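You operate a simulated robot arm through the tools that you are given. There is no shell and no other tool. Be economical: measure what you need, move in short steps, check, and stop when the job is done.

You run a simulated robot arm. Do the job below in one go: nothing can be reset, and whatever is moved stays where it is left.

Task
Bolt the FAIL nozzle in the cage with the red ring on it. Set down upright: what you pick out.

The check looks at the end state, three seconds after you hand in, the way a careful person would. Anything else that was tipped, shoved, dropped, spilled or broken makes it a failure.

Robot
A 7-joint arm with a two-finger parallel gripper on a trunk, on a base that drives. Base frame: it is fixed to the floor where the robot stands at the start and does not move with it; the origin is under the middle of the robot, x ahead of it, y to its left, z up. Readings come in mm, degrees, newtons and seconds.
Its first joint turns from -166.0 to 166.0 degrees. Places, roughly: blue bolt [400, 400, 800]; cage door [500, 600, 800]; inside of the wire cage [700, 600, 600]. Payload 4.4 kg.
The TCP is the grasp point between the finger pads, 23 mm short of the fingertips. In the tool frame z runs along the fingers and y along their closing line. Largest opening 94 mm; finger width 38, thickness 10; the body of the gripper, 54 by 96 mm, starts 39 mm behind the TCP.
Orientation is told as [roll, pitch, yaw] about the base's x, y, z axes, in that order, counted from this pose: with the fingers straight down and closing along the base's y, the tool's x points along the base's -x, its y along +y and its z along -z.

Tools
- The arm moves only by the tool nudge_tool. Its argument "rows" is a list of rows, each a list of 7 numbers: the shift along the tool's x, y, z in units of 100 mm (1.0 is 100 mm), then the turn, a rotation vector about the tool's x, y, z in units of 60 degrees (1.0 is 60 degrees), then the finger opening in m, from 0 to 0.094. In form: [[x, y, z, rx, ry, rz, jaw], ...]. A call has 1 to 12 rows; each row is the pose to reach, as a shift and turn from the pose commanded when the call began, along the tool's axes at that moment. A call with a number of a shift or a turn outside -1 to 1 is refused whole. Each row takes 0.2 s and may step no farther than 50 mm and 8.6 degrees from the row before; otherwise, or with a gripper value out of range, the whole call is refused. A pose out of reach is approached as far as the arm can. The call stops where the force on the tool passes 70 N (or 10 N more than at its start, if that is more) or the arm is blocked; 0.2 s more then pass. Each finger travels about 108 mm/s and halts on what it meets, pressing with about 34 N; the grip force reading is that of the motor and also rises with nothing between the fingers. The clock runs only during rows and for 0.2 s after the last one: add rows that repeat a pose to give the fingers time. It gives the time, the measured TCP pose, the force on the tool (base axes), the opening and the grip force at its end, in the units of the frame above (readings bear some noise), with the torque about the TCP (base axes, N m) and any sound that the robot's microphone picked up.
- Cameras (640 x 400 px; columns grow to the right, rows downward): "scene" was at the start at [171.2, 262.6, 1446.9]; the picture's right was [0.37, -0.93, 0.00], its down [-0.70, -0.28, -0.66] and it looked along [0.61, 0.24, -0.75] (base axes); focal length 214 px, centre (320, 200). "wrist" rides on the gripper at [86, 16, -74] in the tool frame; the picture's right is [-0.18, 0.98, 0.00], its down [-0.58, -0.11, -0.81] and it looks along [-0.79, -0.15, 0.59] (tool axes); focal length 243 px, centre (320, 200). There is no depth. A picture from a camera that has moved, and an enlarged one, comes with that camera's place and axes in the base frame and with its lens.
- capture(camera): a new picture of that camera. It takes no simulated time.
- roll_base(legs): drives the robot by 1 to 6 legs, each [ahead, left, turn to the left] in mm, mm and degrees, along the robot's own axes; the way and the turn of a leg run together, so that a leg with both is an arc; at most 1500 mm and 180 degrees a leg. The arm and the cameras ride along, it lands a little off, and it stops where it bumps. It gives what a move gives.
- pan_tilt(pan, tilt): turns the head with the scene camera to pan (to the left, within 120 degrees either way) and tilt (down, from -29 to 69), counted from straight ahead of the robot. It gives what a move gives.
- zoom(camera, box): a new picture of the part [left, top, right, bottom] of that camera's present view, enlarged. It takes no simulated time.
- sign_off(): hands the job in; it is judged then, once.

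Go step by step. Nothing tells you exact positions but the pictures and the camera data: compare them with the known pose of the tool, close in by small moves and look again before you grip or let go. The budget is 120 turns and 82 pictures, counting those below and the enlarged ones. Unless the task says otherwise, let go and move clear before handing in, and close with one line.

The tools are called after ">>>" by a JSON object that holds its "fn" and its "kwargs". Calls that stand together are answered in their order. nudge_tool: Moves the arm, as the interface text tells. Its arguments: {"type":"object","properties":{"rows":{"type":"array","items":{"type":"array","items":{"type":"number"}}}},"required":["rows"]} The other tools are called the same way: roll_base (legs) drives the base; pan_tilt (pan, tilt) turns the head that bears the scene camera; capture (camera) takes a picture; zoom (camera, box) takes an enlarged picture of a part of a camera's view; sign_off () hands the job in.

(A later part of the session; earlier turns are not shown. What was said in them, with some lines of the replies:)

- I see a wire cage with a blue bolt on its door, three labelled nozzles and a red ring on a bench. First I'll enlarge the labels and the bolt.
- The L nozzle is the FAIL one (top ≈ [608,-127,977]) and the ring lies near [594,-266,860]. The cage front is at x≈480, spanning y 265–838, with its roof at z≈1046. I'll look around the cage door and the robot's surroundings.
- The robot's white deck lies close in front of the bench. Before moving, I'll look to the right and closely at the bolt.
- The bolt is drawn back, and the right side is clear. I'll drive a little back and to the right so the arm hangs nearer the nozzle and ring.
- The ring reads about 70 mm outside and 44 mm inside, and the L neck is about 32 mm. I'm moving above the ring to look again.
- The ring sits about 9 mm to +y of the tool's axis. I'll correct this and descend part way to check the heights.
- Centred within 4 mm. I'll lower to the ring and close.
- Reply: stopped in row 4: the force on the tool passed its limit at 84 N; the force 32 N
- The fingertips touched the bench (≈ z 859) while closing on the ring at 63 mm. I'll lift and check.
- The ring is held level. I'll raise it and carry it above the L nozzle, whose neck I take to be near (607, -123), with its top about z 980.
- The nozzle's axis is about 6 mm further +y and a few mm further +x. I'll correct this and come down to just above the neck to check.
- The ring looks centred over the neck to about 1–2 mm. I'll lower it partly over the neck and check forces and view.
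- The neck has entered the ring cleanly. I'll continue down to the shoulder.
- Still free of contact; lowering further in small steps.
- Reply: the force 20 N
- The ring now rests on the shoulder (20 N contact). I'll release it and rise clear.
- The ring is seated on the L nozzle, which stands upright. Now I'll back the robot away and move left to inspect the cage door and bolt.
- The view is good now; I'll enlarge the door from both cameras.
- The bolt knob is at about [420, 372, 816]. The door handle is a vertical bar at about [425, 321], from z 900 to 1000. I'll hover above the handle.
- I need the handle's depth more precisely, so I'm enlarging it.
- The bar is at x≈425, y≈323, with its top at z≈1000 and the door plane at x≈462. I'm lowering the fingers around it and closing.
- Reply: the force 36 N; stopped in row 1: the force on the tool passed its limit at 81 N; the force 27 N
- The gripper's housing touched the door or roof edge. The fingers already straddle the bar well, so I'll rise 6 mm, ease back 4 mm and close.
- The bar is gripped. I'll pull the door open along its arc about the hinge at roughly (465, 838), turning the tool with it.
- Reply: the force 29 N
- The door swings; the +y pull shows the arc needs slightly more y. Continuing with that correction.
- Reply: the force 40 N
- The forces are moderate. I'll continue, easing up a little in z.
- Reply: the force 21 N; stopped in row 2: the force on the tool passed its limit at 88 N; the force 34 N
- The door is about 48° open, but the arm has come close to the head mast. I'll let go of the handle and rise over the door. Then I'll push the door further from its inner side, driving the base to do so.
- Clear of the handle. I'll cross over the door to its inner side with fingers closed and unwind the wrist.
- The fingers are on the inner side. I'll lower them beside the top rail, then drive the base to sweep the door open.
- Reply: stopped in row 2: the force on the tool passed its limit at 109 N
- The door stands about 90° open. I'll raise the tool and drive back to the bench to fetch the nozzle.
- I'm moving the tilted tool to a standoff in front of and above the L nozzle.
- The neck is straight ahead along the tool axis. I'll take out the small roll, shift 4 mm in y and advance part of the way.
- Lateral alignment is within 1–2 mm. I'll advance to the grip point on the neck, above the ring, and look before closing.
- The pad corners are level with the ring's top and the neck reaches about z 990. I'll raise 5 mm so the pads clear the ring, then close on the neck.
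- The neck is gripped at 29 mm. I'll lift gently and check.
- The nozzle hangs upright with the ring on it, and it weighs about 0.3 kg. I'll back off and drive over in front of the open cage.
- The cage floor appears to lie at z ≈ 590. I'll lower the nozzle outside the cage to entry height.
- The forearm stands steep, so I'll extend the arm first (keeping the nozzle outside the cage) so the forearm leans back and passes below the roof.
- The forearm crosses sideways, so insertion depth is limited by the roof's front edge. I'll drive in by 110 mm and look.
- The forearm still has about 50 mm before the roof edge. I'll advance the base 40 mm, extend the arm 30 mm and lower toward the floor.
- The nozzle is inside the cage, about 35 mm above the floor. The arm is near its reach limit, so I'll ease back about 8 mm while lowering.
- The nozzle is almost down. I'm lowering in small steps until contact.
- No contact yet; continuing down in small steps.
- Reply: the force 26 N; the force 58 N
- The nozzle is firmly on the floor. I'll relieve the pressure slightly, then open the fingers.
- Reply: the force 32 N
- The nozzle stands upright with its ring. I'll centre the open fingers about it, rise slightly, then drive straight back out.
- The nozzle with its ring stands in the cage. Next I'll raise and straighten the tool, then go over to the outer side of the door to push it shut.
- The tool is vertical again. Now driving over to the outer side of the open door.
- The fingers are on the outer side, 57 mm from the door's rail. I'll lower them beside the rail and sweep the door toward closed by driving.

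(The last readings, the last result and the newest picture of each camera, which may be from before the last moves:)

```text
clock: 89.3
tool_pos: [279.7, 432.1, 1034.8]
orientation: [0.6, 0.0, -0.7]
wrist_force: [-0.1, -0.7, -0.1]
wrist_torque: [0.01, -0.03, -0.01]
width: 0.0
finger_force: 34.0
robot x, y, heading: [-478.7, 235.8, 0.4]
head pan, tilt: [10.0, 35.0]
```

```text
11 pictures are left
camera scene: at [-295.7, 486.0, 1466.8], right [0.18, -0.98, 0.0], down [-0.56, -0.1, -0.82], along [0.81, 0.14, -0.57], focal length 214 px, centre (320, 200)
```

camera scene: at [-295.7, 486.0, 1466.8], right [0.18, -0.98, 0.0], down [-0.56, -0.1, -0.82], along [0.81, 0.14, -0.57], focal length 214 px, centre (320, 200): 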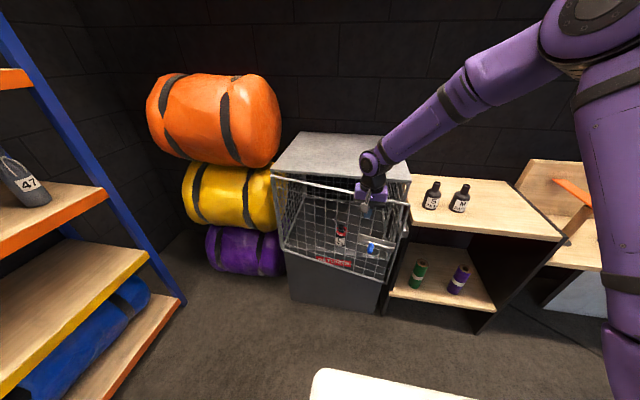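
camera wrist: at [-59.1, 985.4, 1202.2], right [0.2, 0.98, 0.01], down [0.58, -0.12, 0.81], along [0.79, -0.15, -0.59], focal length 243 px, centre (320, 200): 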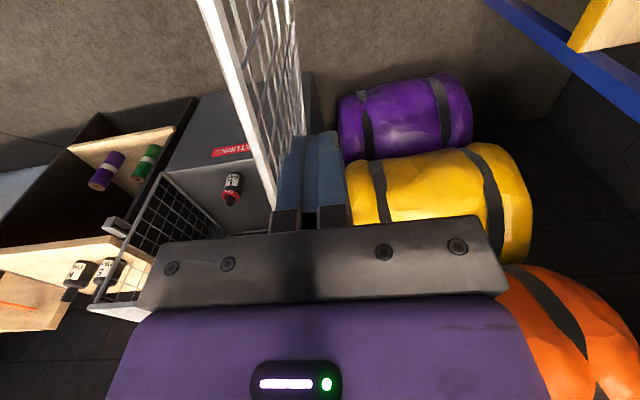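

The door is almost shut. I'll push the last part: a short drive, then gentle arm moves until it meets the stop.

>>> {"fn": "roll_base", "kwargs": {"legs": [[105, -25, 0]]}}

>>> {"fn": "nudge_tool", "kwargs": {"rows": [[-0.1, 0, 0, 0, 0, 0, 0.0], [-0.2, 0, 0, 0, 0, 0, 0.0], [-0.3, 0, 0, 0, 0, 0, 0.0], [-0.4, 0, 0, 0, 0, 0, 0.0], [-0.5, 0, 0, 0, 0, 0, 0.0], [-0.58, 0, 0, 0, 0, 0, 0.0]]}}

>>> {"fn": "zoom", "kwargs": {"camera": "scene", "box": [250, 130, 450, 310]}}

```text
clock: 90.5
tool_pos: [388.2, 405.4, 1034.8]
orientation: [0.5, 0.0, -0.9]
wrist_force: [-0.5, 0.3, 0.4]
wrist_torque: [0.04, 0.03, 0.0]
width: 0.3
finger_force: 33.7
robot x, y, heading: [-375.2, 213.9, -0.2]
head pan, tilt: [10.0, 35.0]
```

```text
clock: 92.0
tool_pos: [443.0, 405.3, 1036.0]
orientation: [0.5, 0.2, -0.7]
wrist_force: [-33.6, -4.7, 9.1]
wrist_torque: [-0.2, 0.03, 0.01]
width: 0.0
finger_force: 33.7
robot x, y, heading: [-374.6, 210.4, 0.4]
head pan, tilt: [10.0, 35.0]
```

```text
2.22 times, centred on (350, 220) of scene
camera zoom: at [-189.5, 460.4, 1467.1], right [0.17, -0.98, 0.0], down [-0.56, -0.1, -0.82], along [0.81, 0.14, -0.57], focal length 477 px, centre (253, 156)
```

zoom: 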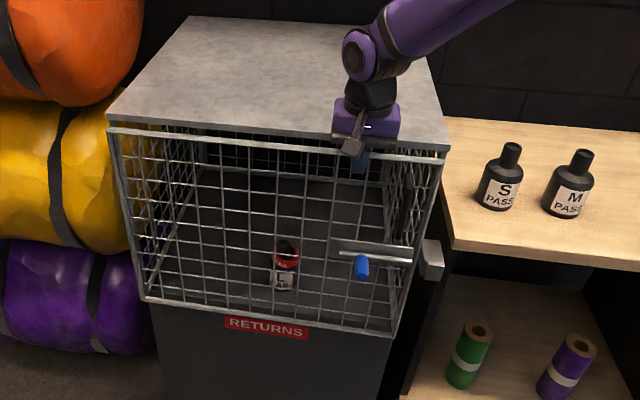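

The door is held shut (33 N against the stop), and the nozzle stands inside. Now I'll back off, tilt the tool forward and bring the closed fingers to the +y side of the blue knob.

>>> {"fn": "nudge_tool", "kwargs": {"rows": [[0.33, 0, 0, 0, 0, 0, 0.0], [0.66, 0, 0, 0, 0, 0, 0.0], [1, 0, 0, 0, 0, 0, 0.0], [1, 0, 0, 0, -0.13, 0, 0.0], [1, 0, 0, 0, -0.26, 0, 0.0], [1, 0.05, 0, 0, -0.39, 0, 0.0], [1, 0.05, 0, 0, -0.52, 0, 0.0], [1, 0.05, 0, 0, -0.64, 0, 0.0], [1, 0.05, 0, 0, -0.75, 0, 0.0]]}}

>>> {"fn": "nudge_tool", "kwargs": {"rows": [[0.18, 0, 0.32, 0, 0, 0, 0.0], [0.36, 0, 0.64, 0, 0, 0, 0.0], [0.53, 0, 0.96, 0, 0, 0, 0.0]]}}

>>> {"fn": "zoom", "kwargs": {"camera": "scene", "box": [290, 140, 450, 290]}}

>>> {"fn": "capture", "kwargs": {"camera": "wrist"}}

```text
clock: 94.0
tool_pos: [346.4, 408.6, 1035.5]
orientation: [0.9, -45.2, -1.5]
wrist_force: [-0.4, 0.2, 1.5]
wrist_torque: [0.06, 0.01, 0.02]
width: 0.0
finger_force: 33.9
robot x, y, heading: [-372.6, 209.1, -0.2]
head pan, tilt: [10.0, 35.0]
```

```text
clock: 94.8
tool_pos: [374.7, 411.9, 930.0]
orientation: [0.8, -45.1, -1.4]
wrist_force: [-0.5, -0.2, -0.3]
wrist_torque: [0.01, 0.0, 0.02]
width: 0.0
finger_force: 33.7
robot x, y, heading: [-373.2, 204.8, -0.0]
head pan, tilt: [10.0, 35.0]
```

```text
2.67 times, centred on (370, 215) of scene
camera zoom: at [-187.8, 460.8, 1466.8], right [0.17, -0.98, 0.0], down [-0.56, -0.1, -0.82], along [0.81, 0.14, -0.57], focal length 572 px, centre (187, 160)
```

zoom: 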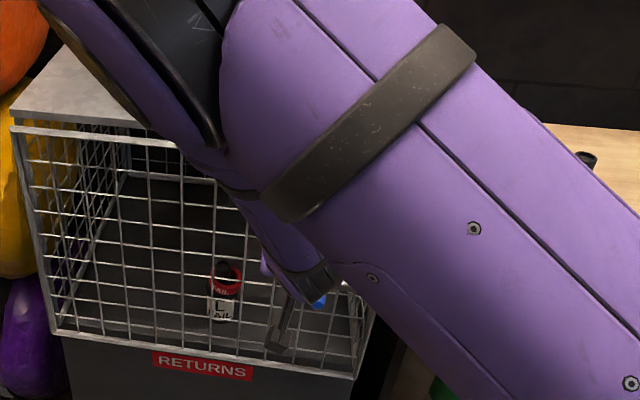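

```text
8 pictures are left
camera wrist: at [262.4, 429.4, 921.2], right [0.14, 0.98, 0.14], down [-0.16, -0.12, 0.98], along [0.98, -0.16, 0.14], focal length 243 px, centre (320, 200)
```

wrist: 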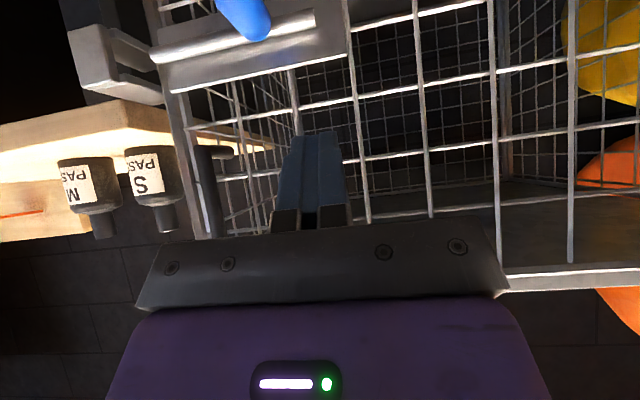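

The knob lies at about y 374, and the fingers are clear on its +y side. I'll descend to knob height and then push toward -y.

>>> {"fn": "nudge_tool", "kwargs": {"rows": [[0.18, 0, 0.32, 0, 0, 0, 0.0], [0.36, 0, 0.64, 0, 0, 0, 0.0], [0.53, 0, 0.96, 0, 0, 0, 0.0], [0.53, 0, 0.96, 0, 0, 0, 0.0]]}}

>>> {"fn": "capture", "kwargs": {"camera": "wrist"}}

```text
clock: 95.8
tool_pos: [403.9, 412.4, 821.7]
orientation: [0.7, -45.1, -1.4]
wrist_force: [0.2, 0.1, -0.3]
wrist_torque: [-0.01, -0.04, 0.01]
width: 0.1
finger_force: 34.0
robot x, y, heading: [-374.7, 210.9, -0.1]
head pan, tilt: [10.0, 35.0]
```

```text
7 pictures are left
camera wrist: at [291.8, 430.0, 814.3], right [0.14, 0.98, 0.14], down [-0.16, -0.12, 0.98], along [0.98, -0.16, 0.14], focal length 243 px, centre (320, 200)
```

wrist: 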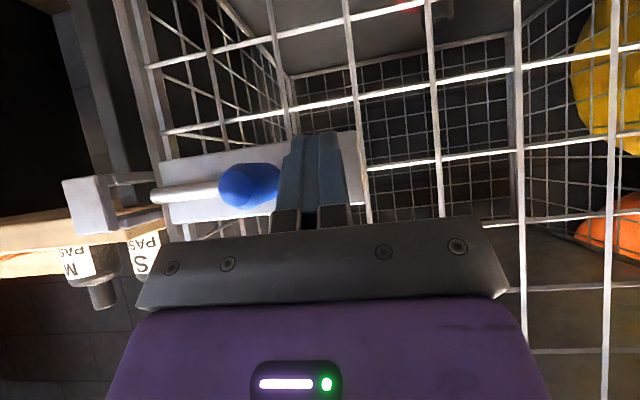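

The knob is right beside the fingers at the same height. Pushing it toward the receiver.

>>> {"fn": "nudge_tool", "kwargs": {"rows": [[0, -0.1, 0, 0, 0, 0, 0.0], [0, -0.2, 0, 0, 0, 0, 0.0], [0, -0.3, 0, 0, 0, 0, 0.0], [0, -0.4, 0, 0, 0, 0, 0.0], [0, -0.5, 0, 0, 0, 0, 0.0], [0, -0.6, 0, 0, 0, 0, 0.0], [0, -0.7, 0, 0, 0, 0, 0.0], [0, -0.8, 0, 0, 0, 0, 0.0]]}}

>>> {"fn": "capture", "kwargs": {"camera": "wrist"}}

```text
clock: 97.6
tool_pos: [405.3, 352.8, 823.8]
orientation: [1.9, -45.4, -0.8]
wrist_force: [0.2, 19.6, -1.2]
wrist_torque: [0.11, -0.01, -0.01]
width: 0.0
finger_force: 34.0
robot x, y, heading: [-373.5, 213.0, 0.5]
head pan, tilt: [10.0, 35.0]
stopped in row 8: the force on the tool passed its limit at 78 N (the readings are from after the stop); the commanded pose is now the measured one
```

```text
6 pictures are left
camera wrist: at [292.4, 366.7, 814.6], right [0.12, 0.98, 0.15], down [-0.16, -0.13, 0.98], along [0.98, -0.14, 0.14], focal length 243 px, centre (320, 200)
```

wrist: 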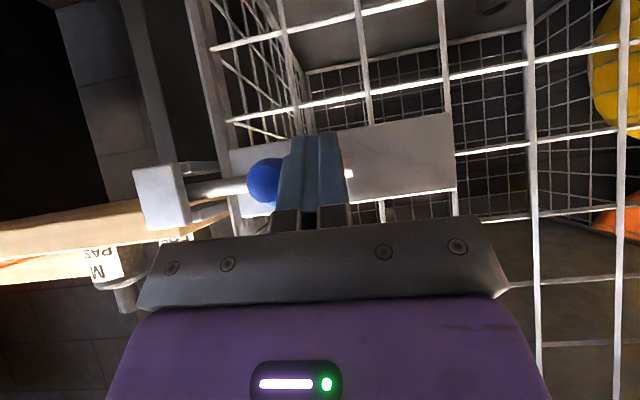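

The bolt moved about 43 mm and hit a stop, apparently in the receiver. I'll back the fingers off and check closely.

>>> {"fn": "nudge_tool", "kwargs": {"rows": [[0, 0.1, 0, 0, 0, 0, 0.0], [0, 0.3, 0, 0, 0, 0, 0.0], [0.2, 0.4, -0.3, 0, 0, 0, 0.0], [0.4, 0.4, -0.6, 0, 0, 0, 0.0], [0.5, 0.4, -0.9, 0, 0, 0, 0.0]]}}

>>> {"fn": "zoom", "kwargs": {"camera": "wrist", "box": [120, 50, 400, 225]}}

```text
clock: 98.8
tool_pos: [306.3, 386.6, 849.8]
orientation: [1.8, -45.3, -1.0]
wrist_force: [-0.4, 0.3, -0.4]
wrist_torque: [-0.01, -0.01, 0.01]
width: 0.0
finger_force: 34.1
robot x, y, heading: [-372.5, 212.2, 0.4]
head pan, tilt: [10.0, 35.0]
```

```text
2.29 times, centred on (260, 138) of wrist
camera zoom: at [193.7, 403.2, 841.9], right [0.12, 0.98, 0.15], down [-0.16, -0.13, 0.98], along [0.98, -0.15, 0.14], focal length 555 px, centre (457, 343)
```

zoom: 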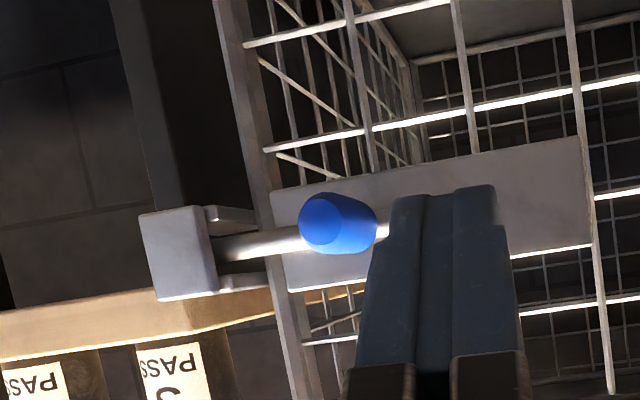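

The rod now passes behind the receiver's front plate, so the door is bolted. I'll move well clear and take a final overall look.

>>> {"fn": "roll_base", "kwargs": {"legs": [[-250, 0, 0]]}}

>>> {"fn": "pan_tilt", "kwargs": {"pan": 20, "tilt": 30}}

>>> {"fn": "capture", "kwargs": {"camera": "scene"}}

>>> {"fn": "capture", "kwargs": {"camera": "wrist"}}

```text
clock: 100.6
tool_pos: [55.8, 389.4, 851.4]
orientation: [1.8, -45.3, -0.9]
wrist_force: [-0.2, 0.3, 0.0]
wrist_torque: [0.0, 0.0, -0.03]
width: 0.4
finger_force: 33.9
robot x, y, heading: [-625.3, 214.5, 0.2]
head pan, tilt: [10.0, 35.0]
```

```text
clock: 101.3
tool_pos: [56.2, 389.2, 850.2]
orientation: [1.7, -45.3, -0.8]
wrist_force: [-0.1, 0.6, 0.7]
wrist_torque: [-0.02, 0.04, 0.04]
width: 0.0
finger_force: 33.4
robot x, y, heading: [-620.3, 210.2, 0.5]
head pan, tilt: [20.0, 30.0]
```

```text
4 pictures are left
camera scene: at [-439.6, 477.0, 1474.5], right [0.35, -0.94, 0.0], down [-0.47, -0.17, -0.87], along [0.81, 0.3, -0.5], focal length 214 px, centre (320, 200)
```

scene: 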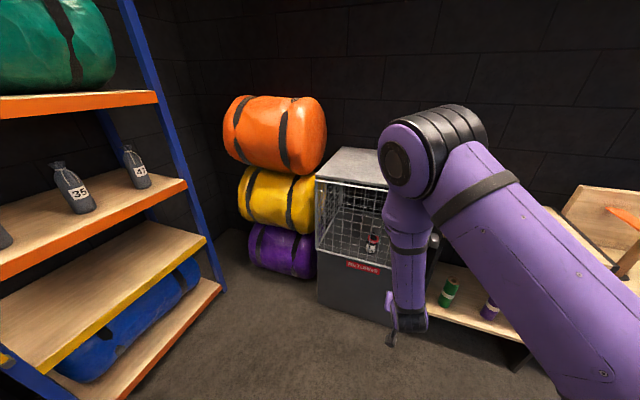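

```text
3 pictures are left
camera wrist: at [-56.6, 403.7, 841.8], right [0.12, 0.98, 0.15], down [-0.16, -0.13, 0.98], along [0.98, -0.14, 0.14], focal length 243 px, centre (320, 200)
```

wrist: 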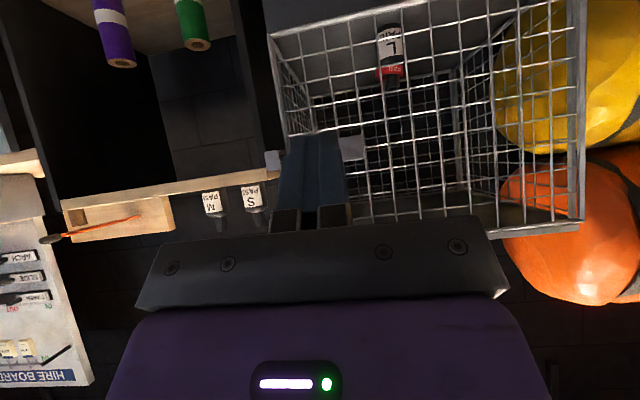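

The L (FAIL) nozzle stands upright in the cage with the red ring on it. The door is shut and bolted, and the other nozzles stand where they were, so I'm handing in.

>>> {"fn": "sign_off", "kwargs": {}}

```text
The job is handed in.
```

The FAIL nozzle (L) stands upright in the cage with the red ring on its neck, and the cage door is closed and bolted.
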